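You operate a simulated robot arm through the tools that you are given. There is no shell and no other tool.

The job below is to be done with a simulated two-armed robot. You get a single attempt, and the scene is never put back.

JOB
Stir the flask of red water on receiver place 2 till even.
Fine: grey knob at 2 till the streaks are gone, then back to 0; put the flask back. Set down upright: what you pick out.

Only the result counts: the job must be done as asked and must still hold three seconds after the hand-in. Knocking over, shifting, dropping, spilling or breaking anything else fails it.

ROBOT AND FRAMES
Two 7-joint arms with two-finger parallel grippers on one trunk that stands fixed in place. Base frame: the origin is at the foot of the trunk, x ahead of it, y to its left, z up. Readings come in cm, rad, newtons and seconds.
The left shoulder is at [5, 20.9, 129.6], the right one opposite. With the tool pointing down near the work surface each hand reaches from about 10 to 86 cm from the base axis, measured 20 degrees to its own side. Payload 4.4 kg a hand.
The TCP of each hand is the grasp point between the finger pads, 2.3 cm short of the fingertips. In the tool frame z runs along the fingers and y along their closing line. Largest opening 9.4 cm; finger width 3.8, thickness 1; the body of the gripper, 5.4 by 9.6 cm, starts 3.9 cm behind the TCP.
Orientation is told as [roll, pitch, yaw] about the base's x, y, z axes, in that order, counted from this pose: with the fingers straight down and closing along the base's y, the tool's x points along the base's -x, its y along +y and its z along -z.

CONTROLS
- The arms move only by the tool nudge_tool. It takes "left_moves", "right_moves" or both (then of equal length, played together; a hand with none holds still); each is a list of rows, each a list of 7 numbers: the shift along the base's x, y, z in units of 40 mm (1.0 is 40 mm), then the turn, a rotation vector about the base's x, y, z in units of 5 degrees (1.0 is 5 degrees), then the closure in counts, from 0 (fully open) to 255 (shut). In form: [[x, y, z, rx, ry, rz, jaw], ...]. A call has 1 to 20 rows; each row shifts and turns the commanded pose from where the row before left it. A call with a number of a shift or a turn outside -1 to 1 is refused whole. A row lasts 0.2 s, in which the tool goes at most 5 cm and 0.15 rad; a call with a longer step from one row to the next is refused whole, and so is a gripper value outside its range. A pose out of reach is approached as far as the arm can. The call stops where the force on the tool passes 40 N (or 10 N more than at its start, if that is more) or the arm is blocked; 0.2 s more then pass. Each finger travels about 10.8 cm/s and halts on what it meets, pressing with about 36 N; the grip force reading is that of the motor and also rises with nothing between the fingers. The clock runs only during rows and for 0.2 s after the last one: add rows that do not move to give the fingers time. It gives the time, the measured TCP pose, the force on the tool (base axes), the opening and the grip force at its end, in the units of the frame above (readings bear some noise), with the torque about the TCP (base axes, N m) and any sound that the robot's microphone picked up.
- Cameras (640 x 400 px; columns grow to the right, rows downward): "scene" is now at [13.68, 5.5, 146.85]; the picture's right is [0.60, -0.80, 0.00], its down [-0.43, -0.32, -0.84] and it looks along [0.67, 0.51, -0.54] (base axes); focal length 326 px, centre (320, 200). "left" rides on the left gripper at [8.6, -1.6, -7.4] in its tool frame; the picture's right is [0.18, 0.98, 0.00], its down [-0.58, 0.11, -0.81] and it looks along [-0.79, 0.15, 0.59] (tool axes); focal length 243 px, centre (320, 200). "right" rides on the right gripper at [8.6, 1.6, -7.4] in its tool frame; the picture's right is [-0.18, 0.98, 0.00], its down [-0.58, -0.11, -0.81] and it looks along [-0.79, -0.15, 0.59] (tool axes); focal length 243 px, centre (320, 200).
- get_image(camera): a new picture of that camera. The clock stands still meanwhile.
- move_column(by): slides the trunk up (or, below 0, down) by that many cm; the arms and the scene camera ride with it, the base frame stays. It gives what a move gives, with no picture.
- aim_head(pan, tilt): turns the head with the scene camera to pan (to the left, within 1.396 rad either way) and tilt (down, from -0.506 to 1.204), counted from straight ahead of the robot. It gives what a move gives.
- pixel_to_xyz(camera, pixels): there is no depth. For up to 12 entries [column, row, z] of the newest picture of that camera ("zoom" is the newest enlarged one), the place [x, y] in the base frame at which the ray of that pixel passes the height z, good to about 0.2 cm. The clock stands still meanwhile.
- inspect(camera, box): a new picture of the part [left, top, right, bottom] of that camera's present view, enlarged. The clock stands still meanwhile.
- job_done(): hands the job in; it is judged then, once.

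Unless the task says otherwise, let go and move clear before handing in.

The tools are called after "Emit:" as name(argument=value, ...) on one line, values as JSON. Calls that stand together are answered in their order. nudge_tool: Moves the arms, as the interface text tells. Its arguments: {"type":"object","properties":{"left_moves":{"type":"array","items":{"type":"array","items":{"type":"number"}}},"right_moves":{"type":"array","items":{"type":"array","items":{"type":"number"}}}},"required":[]} The other tools are called the same way: move_column (by) slides the trunk up or down; aim_head (pan, tilt) turns the head that bears the scene camera; get_image (camera) takes a picture; pixel_to_xyz (camera, pixels) gives the place at which the rays of pixels pass given heights; inspect (camera, box) takes an enlarged picture of a part of a camera's view; job_done () hands the job in.

At the start:

```text
clock: 0.0
left_eef_pos: [49.64, 53.65, 123.37]
left_tcp_rot: [0.0, 0.0, -0.001]
left_force: [-0.6, -0.4, -1.1]
left_wrist_torque: [0.03, -0.02, 0.01]
left_gripper_width: 9.41
left_grip_force: 0.1
right_eef_pos: [42.82, 6.29, 124.76]
right_tcp_rot: [-0.001, -0.002, 0.0]
right_force: [0.1, -0.3, 0.6]
right_wrist_torque: [-0.01, -0.01, -0.01]
right_gripper_width: 9.39
right_grip_force: 0.1
trunk travel left (down, up): [-37.5, 18.8]
head pan, tilt: [0.648, 0.567]
```

scene: 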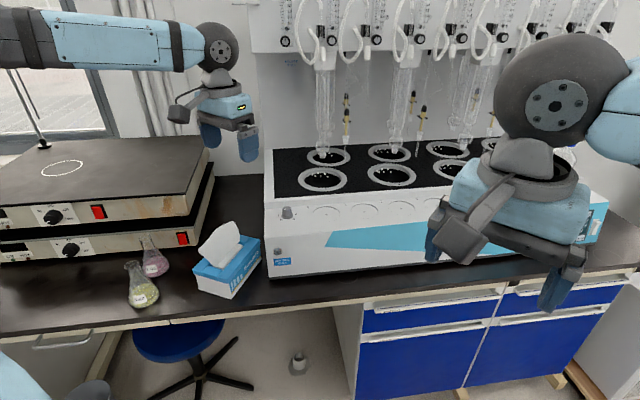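
right: 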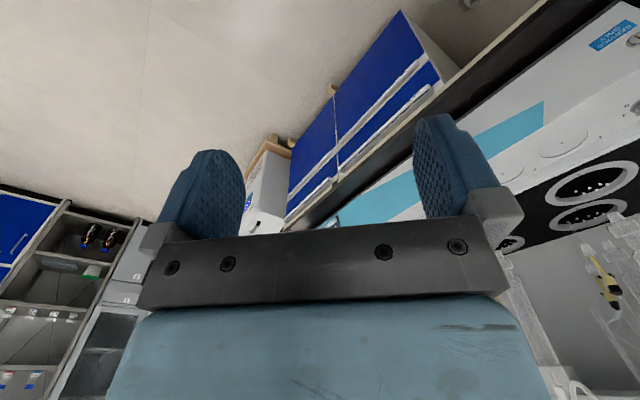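
left: 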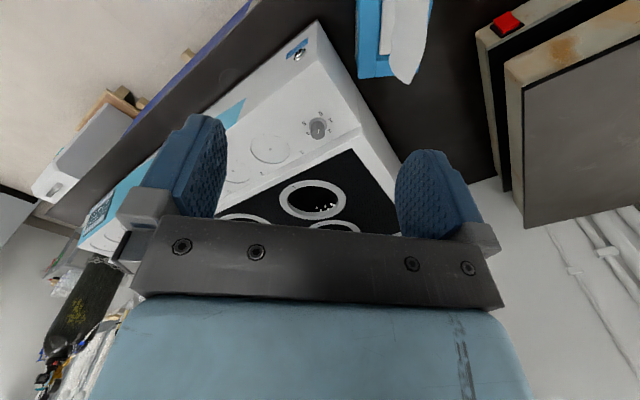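

The first view shows two flasks near (150,258) and (142,285), a tissue box, and a white machine with a grey knob near (287,212) and faint circles along its front ledge. I'll enlarge these areas before moving anything.

Emit:
inspect(camera="scene", box=[100, 210, 280, 322])

Emit:
inspect(camera="scene", box=[260, 130, 440, 280])

Emit:
inspect(camera="left", box=[200, 20, 400, 220])

```text
3.56 times, centred on (190, 266) of scene
```

zoom: 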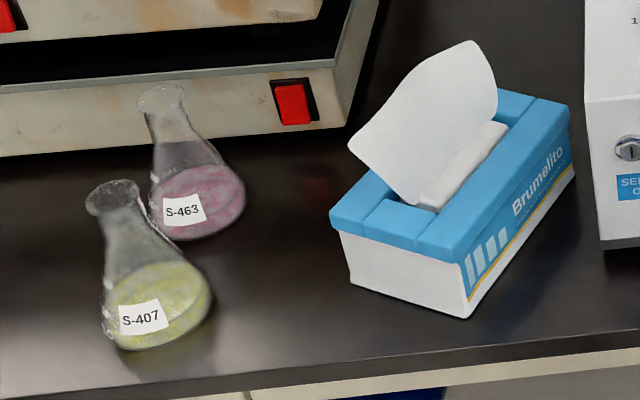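

```text
2.67 times, centred on (350, 205) of scene
```

zoom: 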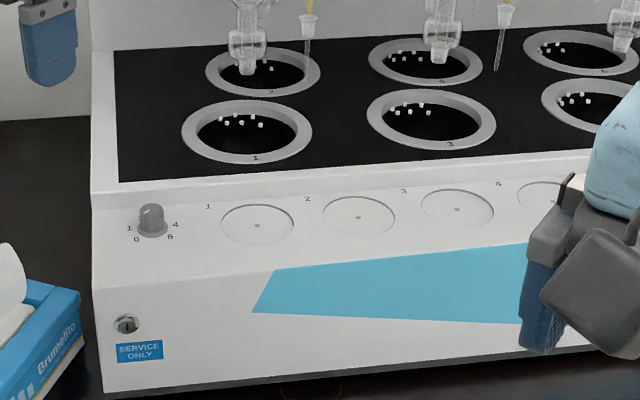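

```text
2.00 times, centred on (300, 120) of left
```

zoom: 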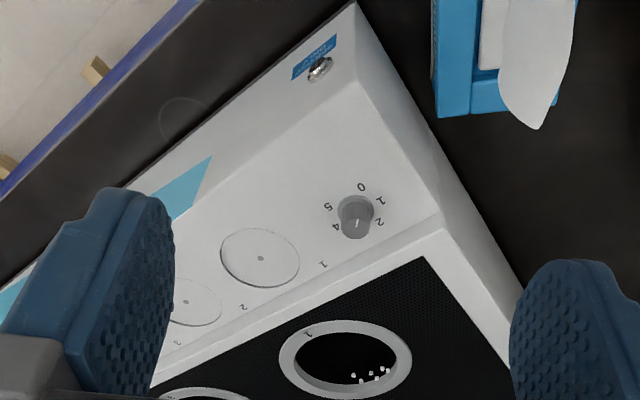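

S-463 looks pink/red at (195,200) in the zoom and S-407 yellow. The discs along the ledge are numbered 1, 2, 3, 4, with each label at the upper left of its disc. I'll check the rest of the bench for other flasks before choosing.

Emit:
aim_head(pan=0.1, tilt=0.65)

Emit:
get_image(camera="scene")

Emit:
aim_head(pan=1.2, tilt=0.65)

Emit:
get_image(camera="scene")

```text
clock: 1.0
left_eef_pos: [49.62, 53.69, 123.21]
left_tcp_rot: [0.0, 0.0, 0.0]
left_force: [-0.3, -0.2, 0.0]
left_wrist_torque: [0.04, 0.0, 0.01]
left_gripper_width: 9.4
left_grip_force: 0.1
right_eef_pos: [42.89, 6.26, 124.78]
right_tcp_rot: [-0.001, 0.001, -0.001]
right_force: [0.1, 0.4, -0.2]
right_wrist_torque: [-0.04, -0.01, -0.01]
right_gripper_width: 9.39
right_grip_force: 0.0
trunk travel left (down, up): [-37.5, 18.8]
head pan, tilt: [0.099, 0.649]
```

```text
taken
```

scene: 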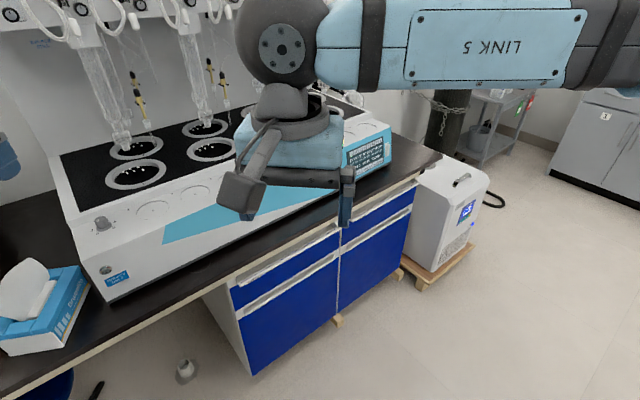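

```text
clock: 2.3
left_eef_pos: [49.54, 53.67, 123.27]
left_tcp_rot: [-0.001, 0.0, 0.0]
left_force: [0.1, 0.5, -0.1]
left_wrist_torque: [0.0, 0.0, 0.03]
left_gripper_width: 9.38
left_grip_force: 0.1
right_eef_pos: [42.83, 6.43, 124.9]
right_tcp_rot: [-0.001, 0.0, -0.001]
right_force: [-0.2, 0.1, -0.2]
right_wrist_torque: [0.02, 0.0, 0.03]
right_gripper_width: 9.4
right_grip_force: 0.0
trunk travel left (down, up): [-37.5, 18.8]
head pan, tilt: [1.201, 0.649]
```

```text
taken
```

scene: 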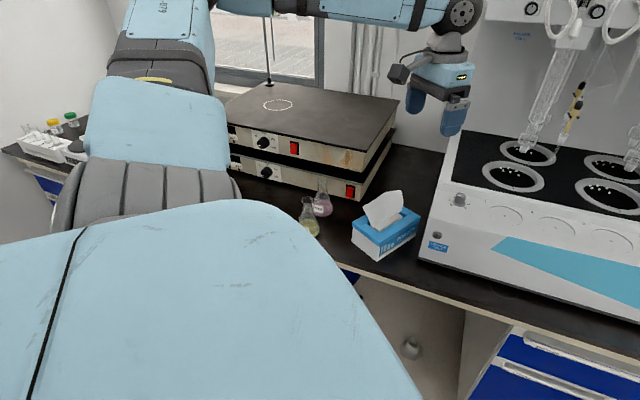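

No other flasks show on the bench in these views; the left edge at (50,140) has only vial racks, though the arm hides part of it. I'll turn the head back to the work area and find the knob and flasks from two cameras.

Emit:
aim_head(pan=0.8, tilt=0.75)

Emit:
get_image(camera="scene")

Emit:
get_image(camera="left")

```text
clock: 3.2
left_eef_pos: [49.63, 53.66, 123.27]
left_tcp_rot: [0.002, 0.002, 0.0]
left_force: [0.5, 0.3, -1.1]
left_wrist_torque: [0.0, -0.04, 0.0]
left_gripper_width: 9.41
left_grip_force: 0.0
right_eef_pos: [42.81, 6.32, 124.73]
right_tcp_rot: [-0.001, -0.001, -0.001]
right_force: [-0.5, -0.1, 0.0]
right_wrist_torque: [-0.01, 0.01, 0.0]
right_gripper_width: 9.39
right_grip_force: 0.1
trunk travel left (down, up): [-37.5, 18.8]
head pan, tilt: [0.799, 0.75]
```

```text
taken
```

scene: 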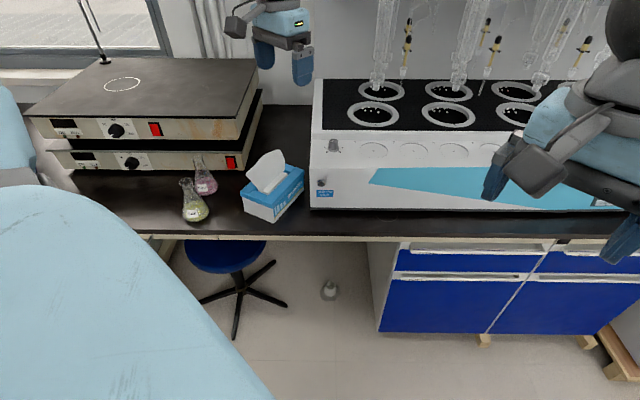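

```text
taken
```

left: 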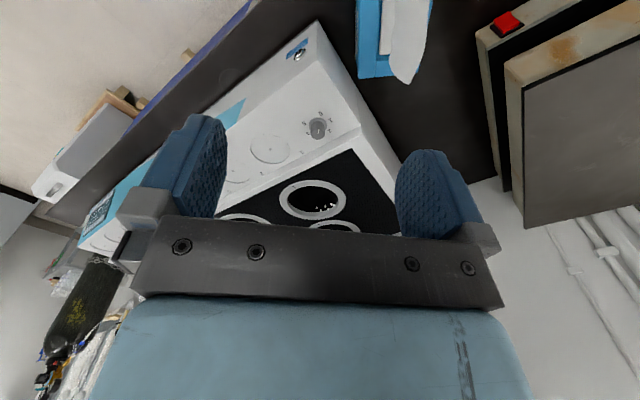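

I'll send rays through the same points in both cameras: the knob at scene (334,146) and left (318,128), and the box and machine corners. That should give their heights.

Emit:
pixel_to_xyz(camera="scene", pixels=[[334, 146, 80], [334, 146, 90], [334, 146, 100], [334, 146, 110], [374, 150, 90], [374, 150, 100], [414, 150, 90], [414, 150, 100], [206, 193, 80], [206, 193, 90], [196, 218, 80], [196, 218, 90]])

Emit:
pixel_to_xyz(camera="left", pixels=[[318, 128, 80], [318, 128, 90], [318, 128, 100], [318, 128, 110], [270, 149, 90], [270, 149, 100], [313, 201, 90], [313, 201, 100], [299, 52, 80], [299, 52, 90], [299, 52, 100], [505, 22, 90]])

Emit:
inspect(camera="scene", box=[150, 130, 310, 230])

Emit:
inspect(camera="scene", box=[300, 110, 460, 210])

```text
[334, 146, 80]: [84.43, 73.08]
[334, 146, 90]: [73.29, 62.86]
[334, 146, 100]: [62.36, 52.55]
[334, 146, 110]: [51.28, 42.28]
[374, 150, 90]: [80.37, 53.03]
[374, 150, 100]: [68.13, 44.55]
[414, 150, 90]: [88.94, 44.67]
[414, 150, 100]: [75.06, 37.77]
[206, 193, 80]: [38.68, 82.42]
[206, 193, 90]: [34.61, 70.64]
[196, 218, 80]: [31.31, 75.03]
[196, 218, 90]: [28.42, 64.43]
```

```text
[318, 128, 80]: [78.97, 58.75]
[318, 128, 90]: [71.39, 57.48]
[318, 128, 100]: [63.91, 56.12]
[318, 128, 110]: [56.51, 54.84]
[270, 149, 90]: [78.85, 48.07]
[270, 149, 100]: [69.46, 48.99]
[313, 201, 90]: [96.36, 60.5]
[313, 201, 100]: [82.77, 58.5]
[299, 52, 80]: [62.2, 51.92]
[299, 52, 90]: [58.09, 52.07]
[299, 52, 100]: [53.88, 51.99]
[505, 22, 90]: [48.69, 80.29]
```

```text
4.00 times, centred on (230, 180) of scene
```

zoom: 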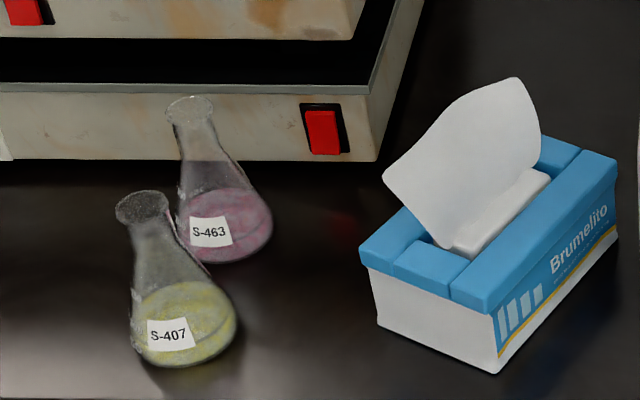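

```text
4.00 times, centred on (380, 160) of scene
```

zoom: 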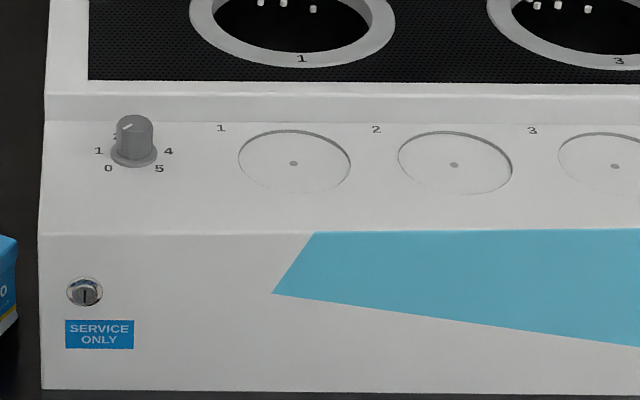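

Triangulating puts the knob near (66.8, 56.7, 96) and disc 1 near (73.9, 48.5, 95.3). The machine's front runs along about (1,-1), so the whole bench is turned 45° in the base frame. I'll move the left hand back and down, yawed 45°, to view the flasks with its camera, and pull the right hand out of the way.

Emit:
nudge_tool(left_moves=[[-0.686, 0.18, -0.3, 0, 0, 1, 0], [-0.686, 0.18, -0.3, 0, 0, 1, 0], [-0.686, 0.18, -0.3, 0, 0, 1, 0], [-0.686, 0.18, -0.3, 0, 0, 1, 0], [-0.686, 0.18, -0.3, 0, 0, 1, 0], [-0.686, 0.18, -0.3, 0, 0, 1, 0], [-0.686, 0.18, -0.3, 0, 0, 1, 0], [-0.686, 0.18, -0.3, 0, 0, 1, 0], [-0.686, 0.18, -0.3, 0, 0, 1, 0], [0, 0, 0, 0, 0, 0, 0]], right_moves=[[-0.28, -0.65, 0, 0, 0, 0, 0], [-0.28, -0.65, 0, 0, 0, 0, 0], [-0.28, -0.65, 0, 0, 0, 0, 0], [-0.28, -0.65, 0, 0, 0, 0, 0], [-0.28, -0.65, 0, 0, 0, 0, 0], [-0.28, -0.65, 0, 0, 0, 0, 0], [-0.28, -0.65, 0, 0, 0, 0, 0], [-0.28, -0.65, 0, 0, 0, 0, 0], [-0.28, -0.65, 0, 0, 0, 0, 0], [0, 0, 0, 0, 0, 0, 0]])

Emit:
get_image(camera="left")

Emit:
get_image(camera="scene")

```text
clock: 5.4
left_eef_pos: [24.92, 60.33, 112.33]
left_tcp_rot: [0.0, 0.0, 0.787]
left_force: [-0.1, -0.4, -0.4]
left_wrist_torque: [-0.03, 0.01, 0.01]
left_gripper_width: 9.39
left_grip_force: 0.0
right_eef_pos: [32.85, -16.98, 124.87]
right_tcp_rot: [-0.004, 0.003, 0.0]
right_force: [-0.2, 0.4, -0.6]
right_wrist_torque: [0.0, -0.01, -0.03]
right_gripper_width: 9.4
right_grip_force: 0.1
trunk travel left (down, up): [-37.5, 18.8]
head pan, tilt: [0.799, 0.75]
```

```text
taken
```

left: 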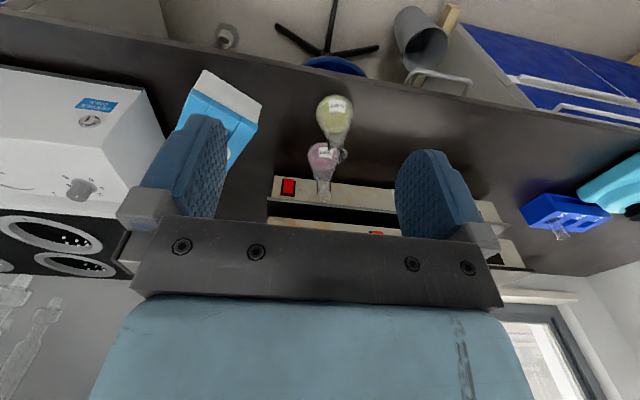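

```text
taken
```

scene: 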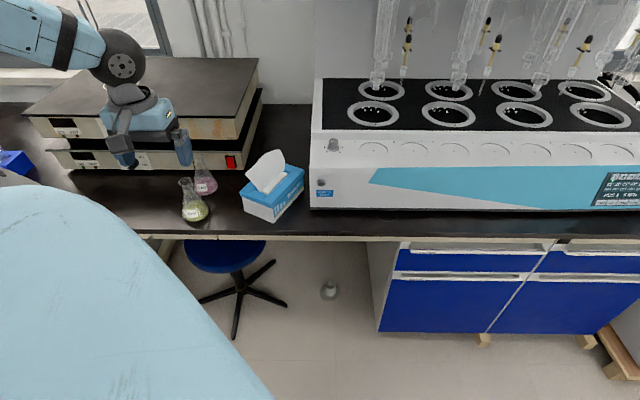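

The left camera now shows both flasks upside-down: S-463 around (322,165) and S-407 around (334,115), in front of the hotplates. I'll zoom in for accurate pixels.

Emit:
inspect(camera="left", box=[240, 70, 420, 220])

Emit:
inspect(camera="scene", box=[160, 140, 256, 230])

```text
2.67 times, centred on (330, 145) of left
```

zoom: 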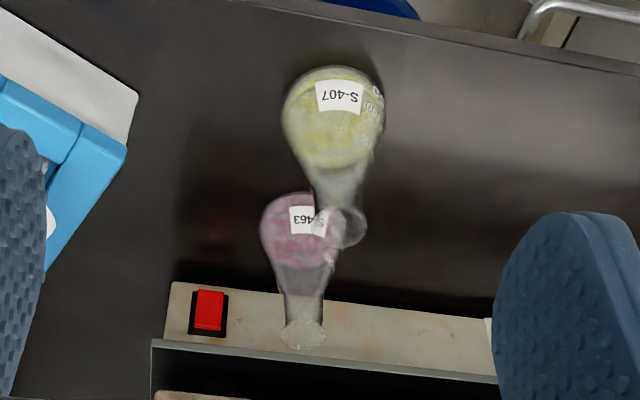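

```text
4.44 times, centred on (208, 185) of scene
```

zoom: 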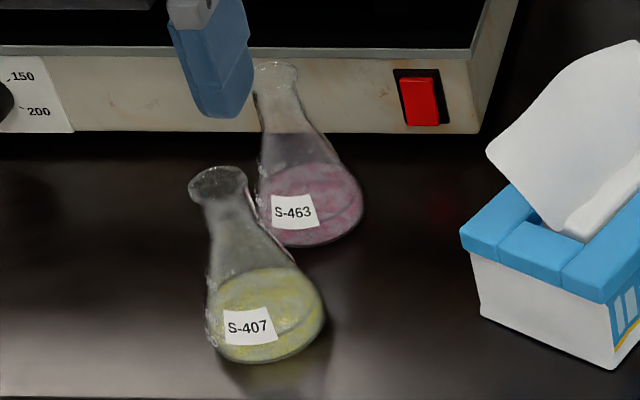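

I'll triangulate the rims (S-463: left (323.6,194.9), scene (198.1,156.2); S-407: left (338.2,154.7), scene (185,181.2)) and the near base edges.

Emit:
pixel_to_xyz(camera="left", pixels=[[323.6, 194.9, 90], [323.6, 194.9, 100], [338.2, 154.7, 90], [338.2, 154.7, 100], [318, 142.4, 80], [318, 142.4, 90], [333.75, 95.1, 80], [333.75, 95.1, 90], [272.5, 175.5, 80], [272.5, 175.5, 90]])

Emit:
pixel_to_xyz(camera="scene", pixels=[[198.1, 156.2, 90], [198.1, 156.2, 100], [185, 181.2, 90], [185, 181.2, 100], [205.8, 195.6, 80], [205.8, 195.6, 90], [195, 221.5, 80], [195, 221.5, 90], [242.4, 169.9, 80], [242.4, 169.9, 90]])

```text
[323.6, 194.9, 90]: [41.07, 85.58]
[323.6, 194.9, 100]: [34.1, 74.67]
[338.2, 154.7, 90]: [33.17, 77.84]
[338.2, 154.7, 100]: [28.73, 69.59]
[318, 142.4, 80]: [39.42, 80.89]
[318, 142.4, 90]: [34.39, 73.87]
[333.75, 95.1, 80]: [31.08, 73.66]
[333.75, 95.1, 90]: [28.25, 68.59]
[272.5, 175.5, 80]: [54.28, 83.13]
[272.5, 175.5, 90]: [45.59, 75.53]
```

```text
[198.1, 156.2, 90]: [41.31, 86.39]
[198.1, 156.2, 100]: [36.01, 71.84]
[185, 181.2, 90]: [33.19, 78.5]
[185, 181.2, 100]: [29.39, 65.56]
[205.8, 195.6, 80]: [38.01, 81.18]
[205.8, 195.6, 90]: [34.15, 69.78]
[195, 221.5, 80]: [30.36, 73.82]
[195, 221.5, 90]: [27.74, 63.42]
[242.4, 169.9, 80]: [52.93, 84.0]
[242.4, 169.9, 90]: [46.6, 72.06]
```

The rims come out at z≈92: S-463 at about (39.9, 83.2) and S-407 at (32.7, 76.8). The table is at z≈80, and the hotplate front lies about 7.8 cm behind S-463. I'll go above S-463 at z≈104, keeping the 45° yaw so the fingers close across the line between the flasks, and look again.

Emit:
nudge_tool(left_moves=[[0.536, 0.818, -0.286, 0, 0, 0, 0], [0.536, 0.818, -0.286, 0, 0, 0, 0], [0.536, 0.818, -0.286, 0, 0, 0, 0], [0.536, 0.818, -0.286, 0, 0, 0, 0], [0.536, 0.818, -0.286, 0, 0, 0, 0], [0.536, 0.818, -0.286, 0, 0, 0, 0], [0.536, 0.818, -0.286, 0, 0, 0, 0], [0, 0, 0, 0, 0, 0, 0]])

Emit:
get_image(camera="left")

Emit:
get_image(camera="scene")

```text
clock: 7.2
left_eef_pos: [39.8, 83.01, 104.46]
left_tcp_rot: [0.001, 0.0, 0.786]
left_force: [-0.3, -0.1, -0.2]
left_wrist_torque: [-0.02, -0.04, -0.01]
left_gripper_width: 9.39
left_grip_force: 0.1
right_eef_pos: [32.64, -17.13, 124.89]
right_tcp_rot: [0.002, 0.001, -0.001]
right_force: [-0.1, -0.3, 0.4]
right_wrist_torque: [0.0, -0.02, 0.03]
right_gripper_width: 9.39
right_grip_force: 0.0
trunk travel left (down, up): [-37.5, 18.8]
head pan, tilt: [0.799, 0.75]
```

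```text
taken
```

left: 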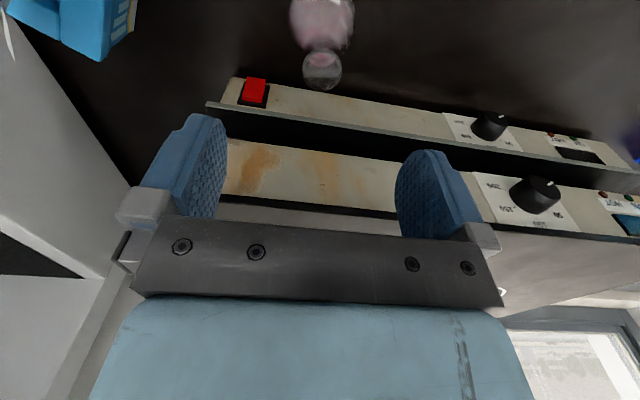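

```text
taken
```

scene: 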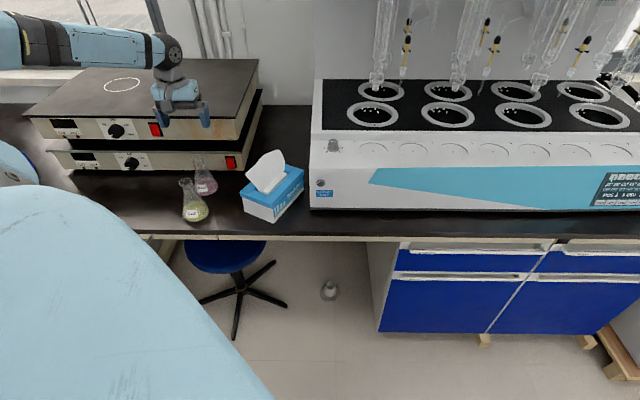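

The S-463 rim is at (322,70) in the left view, close to directly under the TCP. I'll get exact rays for the rim from both cameras.

Emit:
inspect(camera="left", box=[260, 0, 400, 100])

Emit:
pixel_to_xyz(camera="left", pixels=[[322, 70, 91], [322, 70, 92], [322, 70, 93], [241, 100, 82], [241, 100, 84], [208, 105, 87]])

Emit:
inspect(camera="scene", box=[150, 100, 250, 220])

```text
4.00 times, centred on (330, 50) of left
```

zoom: 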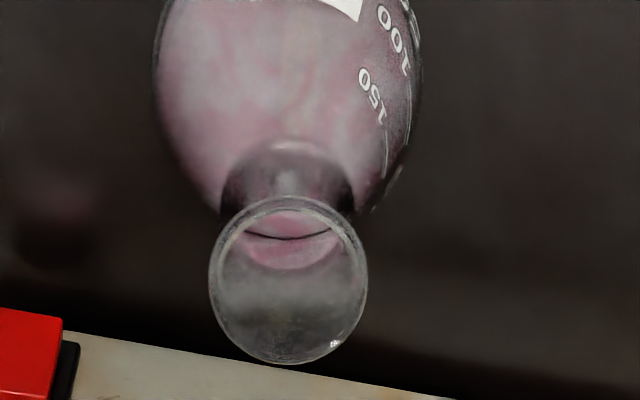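

```text
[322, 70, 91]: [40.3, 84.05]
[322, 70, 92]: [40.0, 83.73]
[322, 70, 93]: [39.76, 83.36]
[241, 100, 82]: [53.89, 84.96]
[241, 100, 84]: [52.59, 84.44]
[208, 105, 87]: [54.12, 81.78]
```

```text
3.33 times, centred on (200, 160) of scene
```

zoom: 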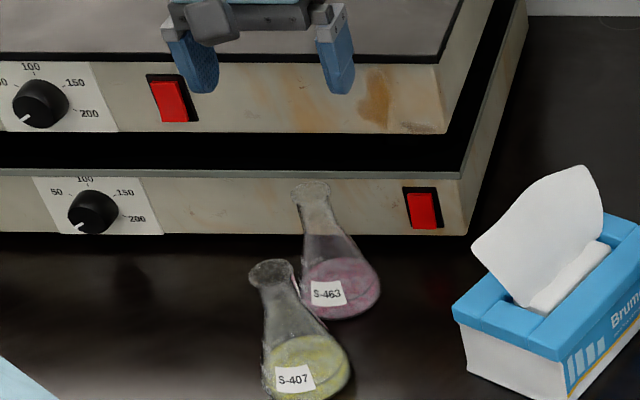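

The rim triangulates to (40.1, 83.8, 91.8), about 3.1 cm across, with a base of about 6.8 cm, and streaks show in the pink liquid. I'll shift the small offset and go down to z≈94, then check centring before closing in.

Emit:
nudge_tool(left_moves=[[0.025, 0.067, -0.87, 0, 0, 0, 0], [0.025, 0.067, -0.87, 0, 0, 0, 0], [0.025, 0.067, -0.87, 0, 0, 0, 0], [0, 0, 0, 0, 0, 0, 0]])

Emit:
get_image(camera="left")

Emit:
inspect(camera="scene", box=[150, 100, 250, 220])

```text
clock: 8.2
left_eef_pos: [40.1, 83.85, 94.16]
left_tcp_rot: [0.0, 0.0, 0.787]
left_force: [0.4, -0.4, 0.5]
left_wrist_torque: [-0.01, 0.0, 0.02]
left_gripper_width: 9.42
left_grip_force: 0.1
right_eef_pos: [32.78, -17.15, 124.82]
right_tcp_rot: [0.001, -0.002, 0.001]
right_force: [0.1, 0.3, 0.1]
right_wrist_torque: [0.0, -0.01, -0.02]
right_gripper_width: 9.38
right_grip_force: 0.0
trunk travel left (down, up): [-37.5, 18.8]
head pan, tilt: [0.799, 0.75]
```

```text
taken
```

left: 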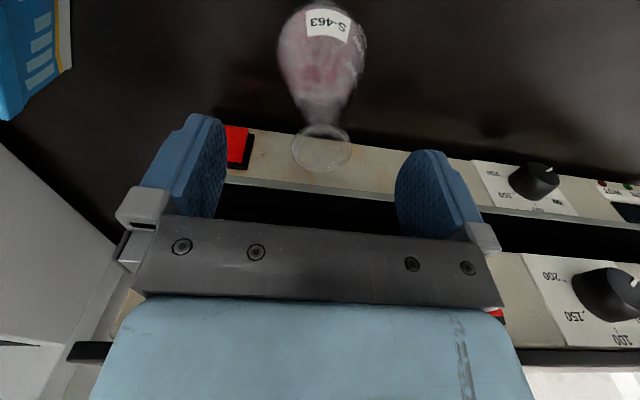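

```text
3.33 times, centred on (200, 160) of scene
```

zoom: 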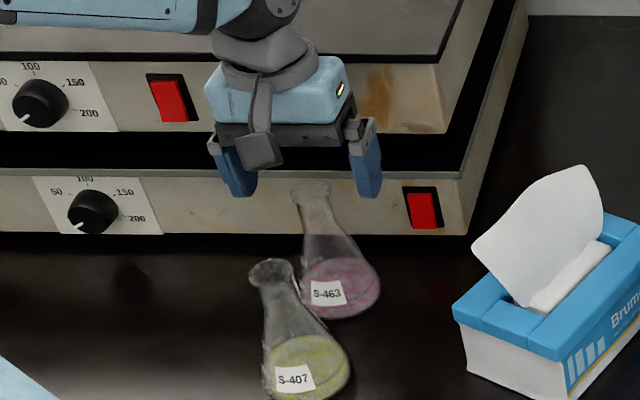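

The rim is centred between the fingers at (321,148), where it should be for a point directly below the TCP. I'll go down to z≈90 (tips at 87.7, palm above the rim) and close on the neck.

Emit:
nudge_tool(left_moves=[[0, 0, -0.53, 0, 0, 0, 0], [0, 0, -0.52, 0, 0, 0, 0], [0, 0, 0, 0, 0, 0, 0]])

Emit:
get_image(camera="left")

Emit:
inspect(camera="scene", box=[150, 100, 250, 220])

```text
clock: 9.0
left_eef_pos: [40.24, 83.88, 89.85]
left_tcp_rot: [0.0, 0.001, 0.787]
left_force: [-0.4, -0.2, 0.9]
left_wrist_torque: [0.0, 0.04, 0.01]
left_gripper_width: 9.42
left_grip_force: 0.0
right_eef_pos: [32.76, -17.12, 124.78]
right_tcp_rot: [0.0, 0.0, 0.001]
right_force: [0.0, -0.6, 0.2]
right_wrist_torque: [-0.03, 0.02, 0.01]
right_gripper_width: 9.4
right_grip_force: 0.0
trunk travel left (down, up): [-37.5, 18.8]
head pan, tilt: [0.799, 0.75]
```

```text
taken
```

left: 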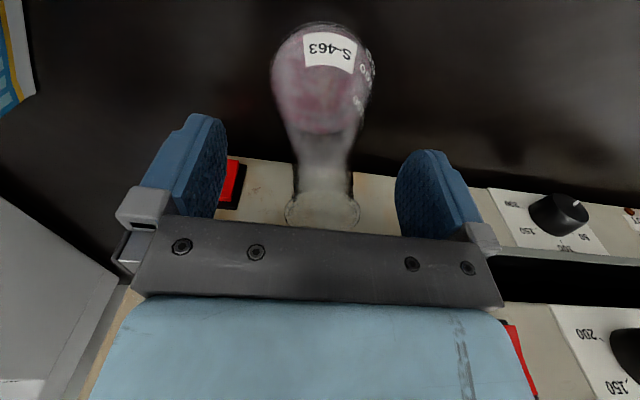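

```text
3.33 times, centred on (200, 160) of scene
```

zoom: 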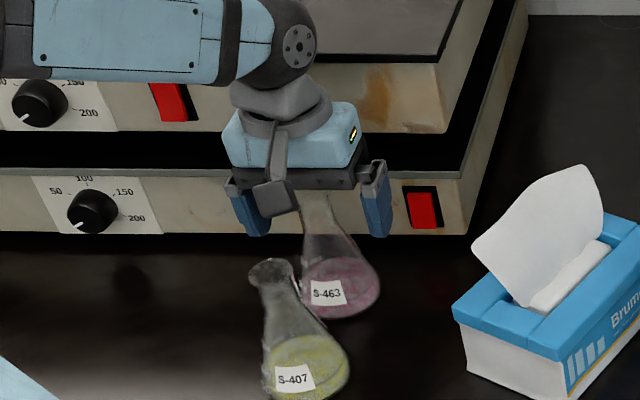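

The neck is centred between the pads at (322,190), and the camera housing clears S-407. I'll close on the neck.

Emit:
nudge_tool(left_moves=[[0, 0, 0, 0, 0, 0, 120], [0, 0, 0, 0, 0, 0, 160], [0, 0, 0, 0, 0, 0, 220], [0, 0, 0, 0, 0, 0, 220]])

Emit:
get_image(camera="left")

```text
clock: 10.0
left_eef_pos: [40.36, 83.9, 89.85]
left_tcp_rot: [0.0, -0.001, 0.785]
left_force: [0.3, -0.2, 0.9]
left_wrist_torque: [-0.04, -0.03, -0.02]
left_gripper_width: 3.29
left_grip_force: 36.4
right_eef_pos: [32.7, -17.12, 124.72]
right_tcp_rot: [-0.001, 0.0, 0.0]
right_force: [0.0, 0.3, 0.6]
right_wrist_torque: [-0.01, 0.04, 0.03]
right_gripper_width: 9.39
right_grip_force: 0.1
trunk travel left (down, up): [-37.5, 18.8]
head pan, tilt: [0.799, 0.75]
```

```text
taken
```

left: 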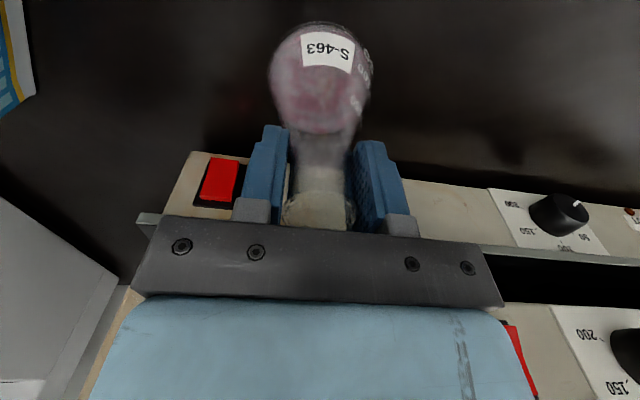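

The grip reads 3.29 cm and 36 N, with the neck held at TCP (40.3, 83.9, 89.85); that is the spot to return the flask to. I'll lift straight up slowly and check the hold.

Emit:
nudge_tool(left_moves=[[0, 0, 0.12, 0, 0, 0, 220], [0, 0, 0.25, 0, 0, 0, 220], [0, 0, 0.38, 0, 0, 0, 220], [0, 0, 0.38, 0, 0, 0, 220], [0, 0, 0, 0, 0, 0, 220]])

Emit:
get_image(camera="left")

Emit:
inspect(camera="scene", box=[360, 130, 460, 190])

Emit:
inspect(camera="scene", box=[150, 100, 250, 220])

```text
clock: 11.2
left_eef_pos: [40.37, 83.89, 94.19]
left_tcp_rot: [0.0, 0.0, 0.784]
left_force: [-0.4, -0.1, -1.7]
left_wrist_torque: [-0.02, 0.03, 0.03]
left_gripper_width: 3.24
left_grip_force: 36.6
right_eef_pos: [32.88, -16.97, 124.76]
right_tcp_rot: [0.001, 0.0, -0.001]
right_force: [-0.1, 1.1, 0.9]
right_wrist_torque: [0.0, -0.02, 0.01]
right_gripper_width: 9.41
right_grip_force: 0.1
trunk travel left (down, up): [-37.5, 18.8]
head pan, tilt: [0.799, 0.75]
```

```text
taken
```

left: 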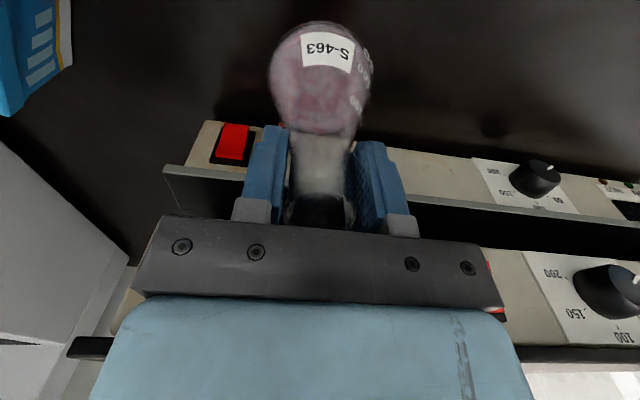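

```text
6.40 times, centred on (410, 160) of scene
```

zoom: 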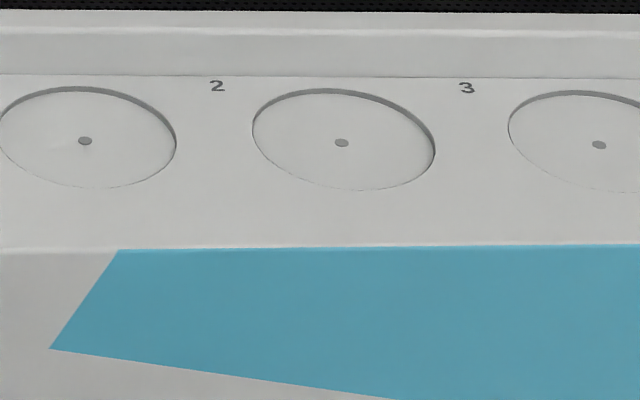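

```text
3.33 times, centred on (200, 160) of scene
```

zoom: 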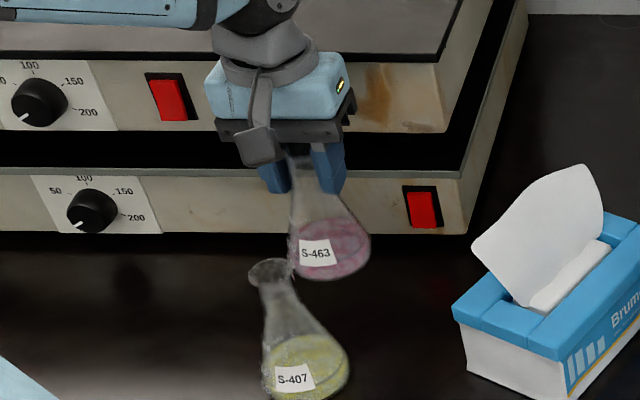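

The flask is lifted cleanly (about 2 N, hanging upright). Now I'll get rays for disc 2: its dot at scene (413.4,150.9), its edges at (399.4,149), (428,152.7), (413.6,158.4), (412.8,142.7), and label 2 at (393.9,142.2).

Emit:
pixel_to_xyz(camera="scene", pixels=[[413.4, 150.9, 94], [413.4, 150.9, 95], [413.4, 150.9, 96], [399.4, 149.1, 95.3], [428, 152.7, 95.3], [413.9, 158.4, 95.3], [411.5, 142.8, 95.3], [393.9, 142.2, 94], [393.9, 142.2, 96], [373.2, 150.7, 95], [453.6, 151.4, 95], [378.5, 167.8, 95]])

Emit:
inspect(camera="scene", box=[300, 70, 400, 220])

```text
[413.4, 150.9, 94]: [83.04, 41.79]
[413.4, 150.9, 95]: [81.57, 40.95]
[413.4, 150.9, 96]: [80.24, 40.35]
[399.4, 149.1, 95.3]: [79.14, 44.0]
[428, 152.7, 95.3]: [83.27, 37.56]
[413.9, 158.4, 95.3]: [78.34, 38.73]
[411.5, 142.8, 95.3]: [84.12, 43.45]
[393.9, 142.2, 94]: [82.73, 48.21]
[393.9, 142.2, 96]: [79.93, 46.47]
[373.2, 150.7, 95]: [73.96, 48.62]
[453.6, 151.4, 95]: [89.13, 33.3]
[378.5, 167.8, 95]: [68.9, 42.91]
```

```text
2.67 times, centred on (350, 145) of scene
```

zoom: 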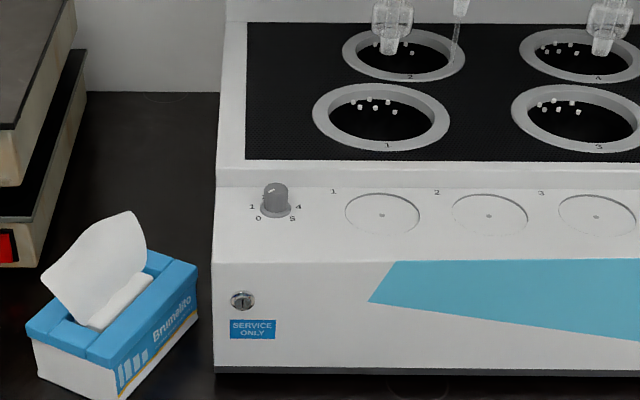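

The discs are evenly spaced 10.8 cm apart, and disc 2's centre comes out at about (81.2, 40.85) at z≈95.3, with a recess about 7.6 cm wide. I'll lift the flask to about z 122 so it clears the tissue box (tissue top near z 100), then travel along the front.

Emit:
nudge_tool(left_moves=[[0, 0, 0.5, 0, 0, 0, 220], [0, 0, 0.85, 0, 0, 0, 220], [0, 0, 0.85, 0, 0, 0, 220], [0, 0, 0.85, 0, 0, 0, 220], [0, 0, 0.85, 0, 0, 0, 220], [0, 0, 0.85, 0, 0, 0, 220], [0, 0, 0.85, 0, 0, 0, 220], [0, 0, 0.85, 0, 0, 0, 220], [0, 0, 0.5, 0, 0, 0, 220], [0, 0, 0, 0, 0, 0, 220]])

Emit:
get_image(camera="scene")

Emit:
get_image(camera="left")

```text
clock: 13.4
left_eef_pos: [40.16, 83.77, 122.01]
left_tcp_rot: [-0.001, 0.0, 0.785]
left_force: [0.6, 0.0, -1.7]
left_wrist_torque: [-0.03, 0.01, 0.01]
left_gripper_width: 3.21
left_grip_force: 35.8
right_eef_pos: [32.76, -17.03, 124.8]
right_tcp_rot: [0.0, -0.001, 0.0]
right_force: [-0.6, -0.9, 0.8]
right_wrist_torque: [-0.02, 0.0, -0.01]
right_gripper_width: 9.39
right_grip_force: 0.0
trunk travel left (down, up): [-37.5, 18.8]
head pan, tilt: [0.799, 0.75]
```

```text
taken
```

scene: 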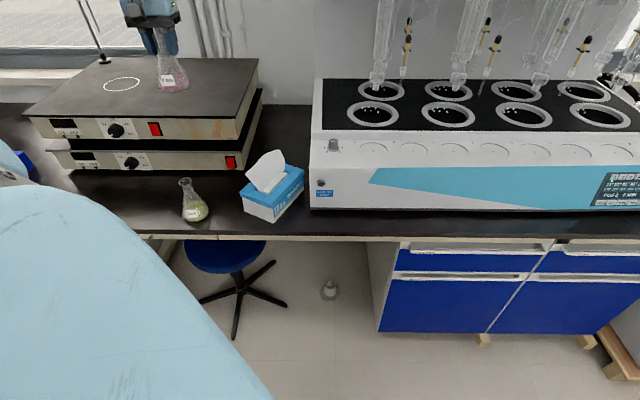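

```text
taken
```

left: 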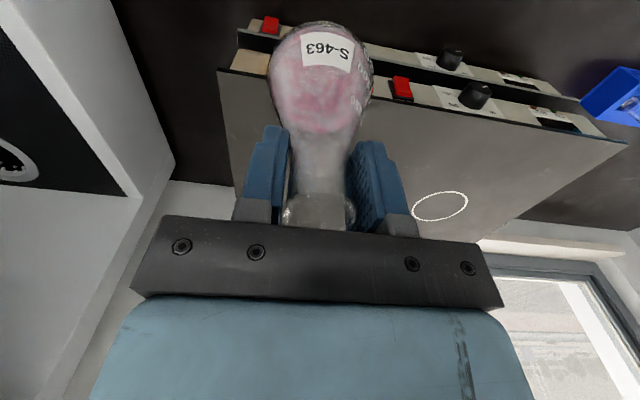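

The flask is held high and upright at left (320,80), and the path along the front is clear. I'll travel to above disc 2 in a straight line at z 122.

Emit:
nudge_tool(left_moves=[[0.3, -0.3, 0, 0, 0, 0, 220], [0.57, -0.6, 0, 0, 0, 0, 220], [0.57, -0.6, 0, 0, 0, 0, 220], [0.57, -0.6, 0, 0, 0, 0, 220], [0.57, -0.6, 0, 0, 0, 0, 220], [0.57, -0.6, 0, 0, 0, 0, 220], [0.57, -0.6, 0, 0, 0, 0, 220], [0.57, -0.6, 0, 0, 0, 0, 220], [0.57, -0.6, 0, 0, 0, 0, 220], [0.57, -0.6, 0, 0, 0, 0, 220], [0.57, -0.6, 0, 0, 0, 0, 220], [0.57, -0.6, 0, 0, 0, 0, 220], [0.57, -0.6, 0, 0, 0, 0, 220], [0.57, -0.6, 0, 0, 0, 0, 220], [0, 0, 0, 0, 0, 0, 220]])

Emit:
get_image(camera="scene")

Emit:
get_image(camera="left")

```text
clock: 16.6
left_eef_pos: [71.29, 51.75, 122.08]
left_tcp_rot: [0.0, -0.001, 0.787]
left_force: [0.5, 0.0, -1.6]
left_wrist_torque: [-0.01, 0.0, 0.01]
left_gripper_width: 3.17
left_grip_force: 35.7
right_eef_pos: [32.63, -16.97, 124.82]
right_tcp_rot: [-0.001, -0.002, 0.0]
right_force: [-0.8, -0.6, -0.5]
right_wrist_torque: [0.0, -0.02, 0.0]
right_gripper_width: 9.43
right_grip_force: 0.0
trunk travel left (down, up): [-37.5, 18.8]
head pan, tilt: [0.799, 0.75]
```

```text
taken
```

scene: 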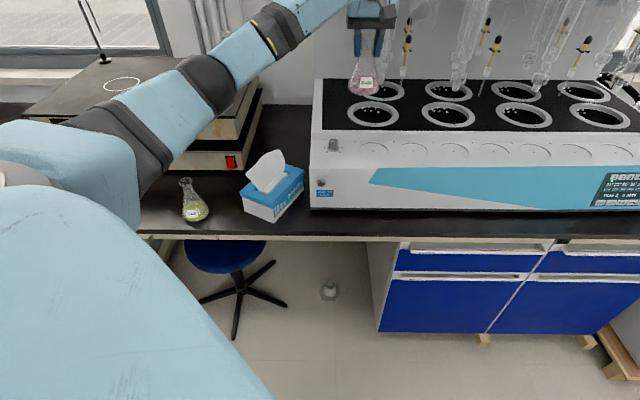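

```text
taken
```

left: 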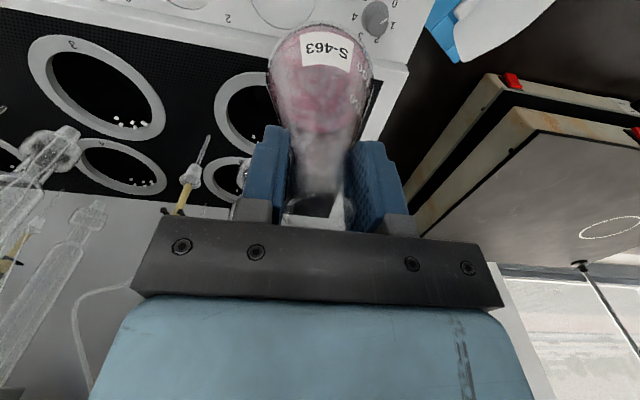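

The flask is stable in the hand: its label stays at left (327,48), so no slip. The remaining shift to disc 2 is (+10.0, -10.9); I'll make it and begin the descent.

Emit:
nudge_tool(left_moves=[[0.5, -0.545, 0, 0, 0, 0, 220], [0.5, -0.545, 0, 0, 0, 0, 220], [0.5, -0.545, 0, 0, 0, 0, 220], [0.5, -0.545, 0, 0, 0, 0, 220], [0.5, -0.545, 0, 0, 0, 0, 220], [0, 0, -0.5, 0, 0, 0, 220], [0, 0, -0.75, 0, 0, 0, 220], [0, 0, -0.75, 0, 0, 0, 220], [0, 0, 0, 0, 0, 0, 220]])

Emit:
get_image(camera="scene")

Emit:
get_image(camera="left")

```text
clock: 18.6
left_eef_pos: [81.03, 40.63, 114.16]
left_tcp_rot: [-0.001, 0.0, 0.786]
left_force: [-0.4, 0.5, -1.6]
left_wrist_torque: [0.01, -0.02, -0.01]
left_gripper_width: 3.18
left_grip_force: 35.9
right_eef_pos: [32.73, -17.03, 124.79]
right_tcp_rot: [-0.002, -0.002, 0.0]
right_force: [0.5, -0.1, -0.5]
right_wrist_torque: [0.0, -0.02, 0.0]
right_gripper_width: 9.39
right_grip_force: 0.0
trunk travel left (down, up): [-37.5, 18.8]
head pan, tilt: [0.799, 0.75]
```

```text
taken
```

scene: 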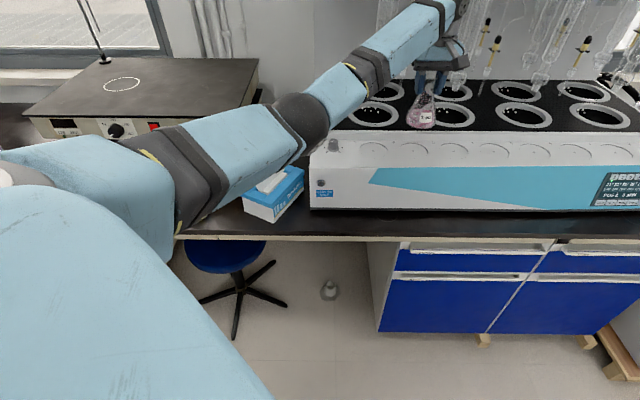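

```text
taken
```

left: 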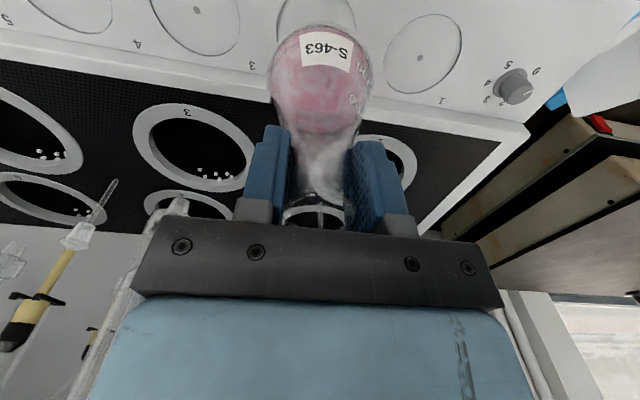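

Left view: disc 1's dot is at about (420,58), disc 3's at (197,10), and disc 2 is partly behind the flask at (317,15). I'll zoom in on the discs to refine the centring.

Emit:
inspect(camera="left", box=[160, 0, 480, 120])

Emit:
pixel_to_xyz(camera="left", pixels=[[420, 58, 95], [420, 58, 96], [197, 10, 95], [197, 10, 96]])

Emit:
inspect(camera="scene", box=[340, 60, 500, 180])

```text
2.00 times, centred on (320, 60) of left
```

zoom: 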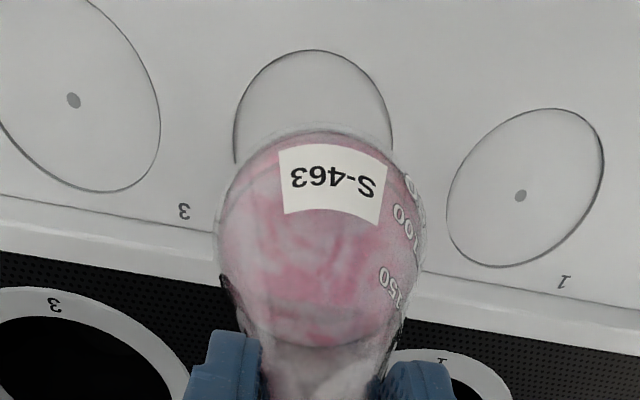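

```text
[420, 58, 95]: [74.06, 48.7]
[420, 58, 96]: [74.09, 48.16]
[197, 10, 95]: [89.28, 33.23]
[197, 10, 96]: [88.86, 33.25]
```

```text
3.33 times, centred on (420, 120) of scene
```

zoom: 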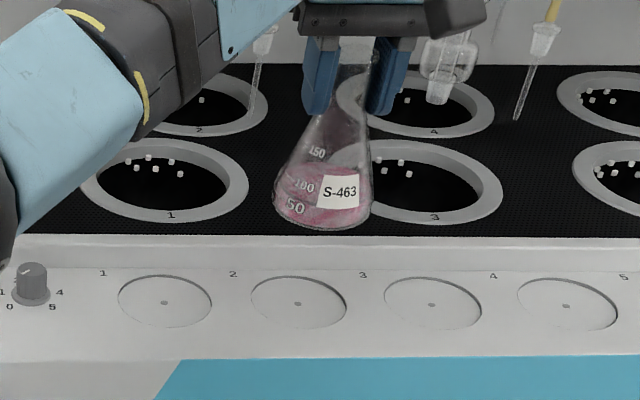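

At z=95.0 both cameras agree: disc 1 (74.0, 48.66), disc 3 (89.2, 33.27), so disc 2's centre is (81.6, 40.96). I'll check the held flask's base in the scene picture before correcting by about (0.5, 0.3).

Emit:
pixel_to_xyz(camera="scene", pixels=[[420.6, 128.9, 104.4], [420.6, 128.9, 104.8], [406.2, 118.5, 105.2], [435.6, 120, 105.2]])

Emit:
inspect(camera="scene", box=[380, 70, 460, 170])

```text
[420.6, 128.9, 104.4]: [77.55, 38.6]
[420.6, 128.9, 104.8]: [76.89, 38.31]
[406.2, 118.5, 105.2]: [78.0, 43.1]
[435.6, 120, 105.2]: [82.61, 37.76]
```

```text
4.00 times, centred on (420, 120) of scene
```

zoom: 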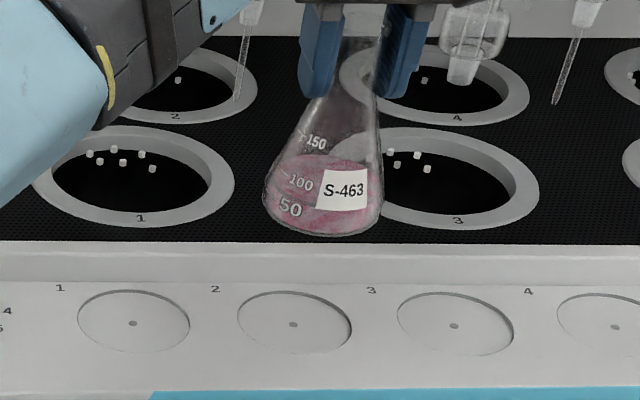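

The left-camera estimate is the steadier one, since the flask is fixed in the hand. I'll shift (+0.5, +0.26) and go down to about z 107, leaving roughly 2 cm of gap, then check the ring against the flask.

Emit:
nudge_tool(left_moves=[[0.125, 0.065, 0, 0, 0, 0, 220], [0, 0, -0.6, 0, 0, 0, 220], [0, 0, -0.6, 0, 0, 0, 220], [0, 0, -0.6, 0, 0, 0, 220], [0, 0, 0, 0, 0, 0, 220]])

Emit:
inspect(camera="left", box=[160, 0, 480, 120])

Emit:
inspect(camera="scene", box=[370, 100, 470, 170])

```text
clock: 19.8
left_eef_pos: [81.52, 40.75, 107.04]
left_tcp_rot: [-0.001, 0.001, 0.785]
left_force: [0.4, 0.1, -1.5]
left_wrist_torque: [0.02, 0.01, 0.01]
left_gripper_width: 3.16
left_grip_force: 36.2
right_eef_pos: [32.82, -17.18, 124.76]
right_tcp_rot: [0.0, 0.001, 0.001]
right_force: [0.4, -0.7, 0.1]
right_wrist_torque: [-0.01, 0.03, 0.02]
right_gripper_width: 9.38
right_grip_force: 0.0
trunk travel left (down, up): [-37.5, 18.8]
head pan, tilt: [0.799, 0.75]
```

```text
2.00 times, centred on (320, 60) of left
```

zoom: 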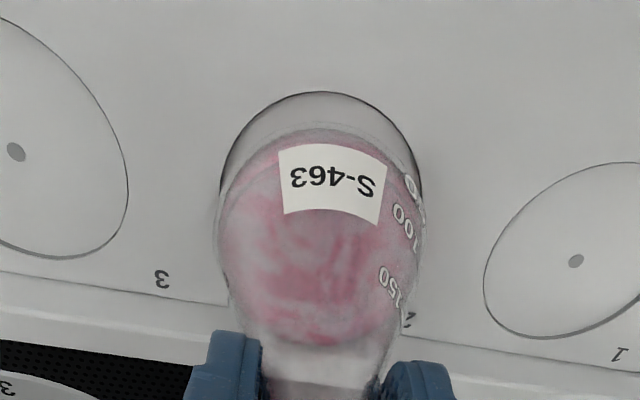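

```text
5.71 times, centred on (420, 135) of scene
```

zoom: 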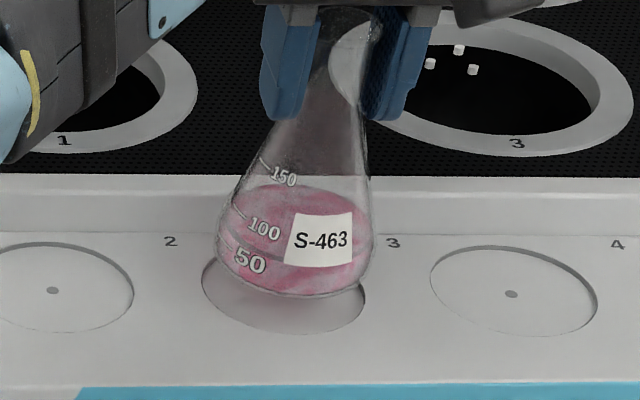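

Laterally the ring (218–423) and flask (215–427) are centred in the zoom. Along the depth the disc is about 0.15–0.2 cm further back. I'll verify with disc rays from this pose.

Emit:
pixel_to_xyz(camera="left", pixels=[[448, 90.5, 95], [168, 36, 95], [320.5, 5.7, 95.3], [320.5, 5.7, 95]])

```text
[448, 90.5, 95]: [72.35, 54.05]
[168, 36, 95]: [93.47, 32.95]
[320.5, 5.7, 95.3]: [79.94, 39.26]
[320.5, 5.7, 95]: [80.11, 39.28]
```

Those rays used the older left picture's pose, so I'll take a fresh left picture and repeat.

Emit:
get_image(camera="left")

Emit:
pixel_to_xyz(camera="left", pixels=[[448, 90.5, 95], [168, 36, 95], [320.5, 5.7, 95.3], [320.5, 5.7, 95]])

```text
taken
```

left: 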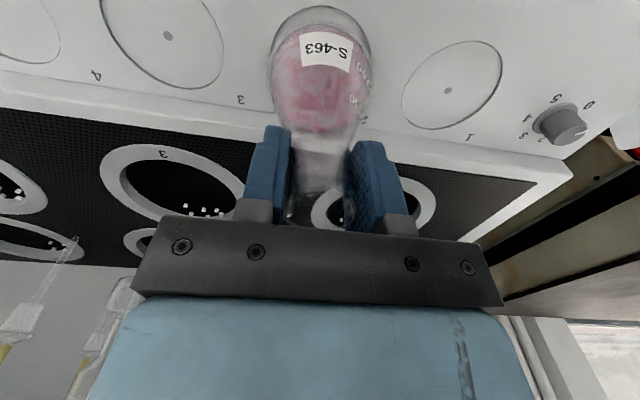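

```text
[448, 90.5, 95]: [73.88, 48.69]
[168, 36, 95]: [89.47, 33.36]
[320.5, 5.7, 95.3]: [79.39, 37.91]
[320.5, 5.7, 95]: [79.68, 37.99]
```

Several estimates put the centre at about (81.57, 41.0), so only about +0.15 in y is needed. I'll make that tiny shift and lower to just above expected contact, then go in small steps watching the force.

Emit:
nudge_tool(left_moves=[[0.01, 0.035, 0, 0, 0, 0, 220], [0, 0, -0.2, 0, 0, 0, 220], [0, 0, -0.2, 0, 0, 0, 220], [0, 0, 0, 0, 0, 0, 220]])

Emit:
inspect(camera="left", box=[160, 0, 480, 120])

Emit:
inspect(camera="scene", box=[370, 100, 470, 170])

```text
clock: 20.8
left_eef_pos: [81.56, 40.87, 105.45]
left_tcp_rot: [-0.001, -0.001, 0.785]
left_force: [-0.3, 0.3, -1.5]
left_wrist_torque: [-0.01, -0.04, -0.02]
left_gripper_width: 3.16
left_grip_force: 36.0
right_eef_pos: [32.78, -17.04, 124.88]
right_tcp_rot: [0.0, -0.001, 0.0]
right_force: [0.8, -0.8, -0.5]
right_wrist_torque: [-0.03, 0.01, -0.04]
right_gripper_width: 9.41
right_grip_force: 0.2
trunk travel left (down, up): [-37.5, 18.8]
head pan, tilt: [0.799, 0.75]
```

```text
2.00 times, centred on (320, 60) of left
```

zoom: 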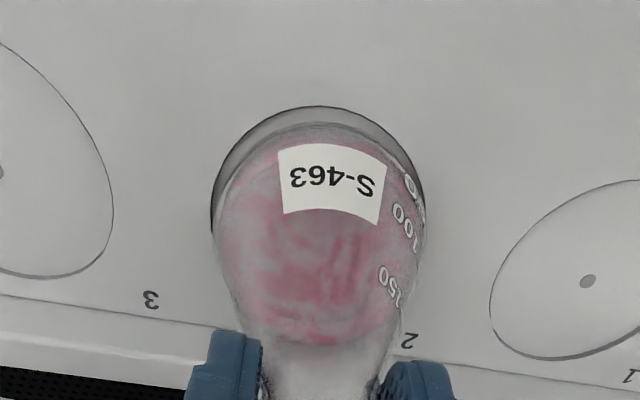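

```text
5.71 times, centred on (420, 135) of scene
```

zoom: 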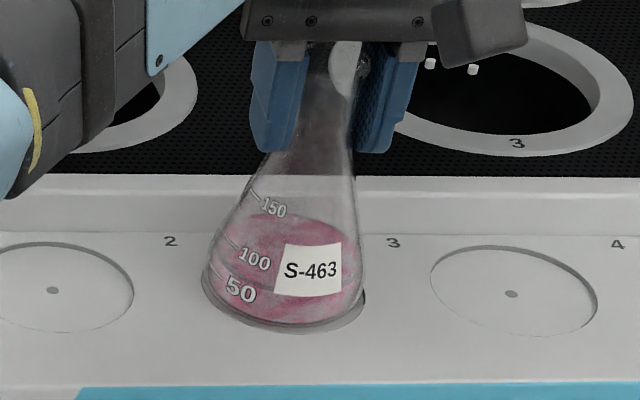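

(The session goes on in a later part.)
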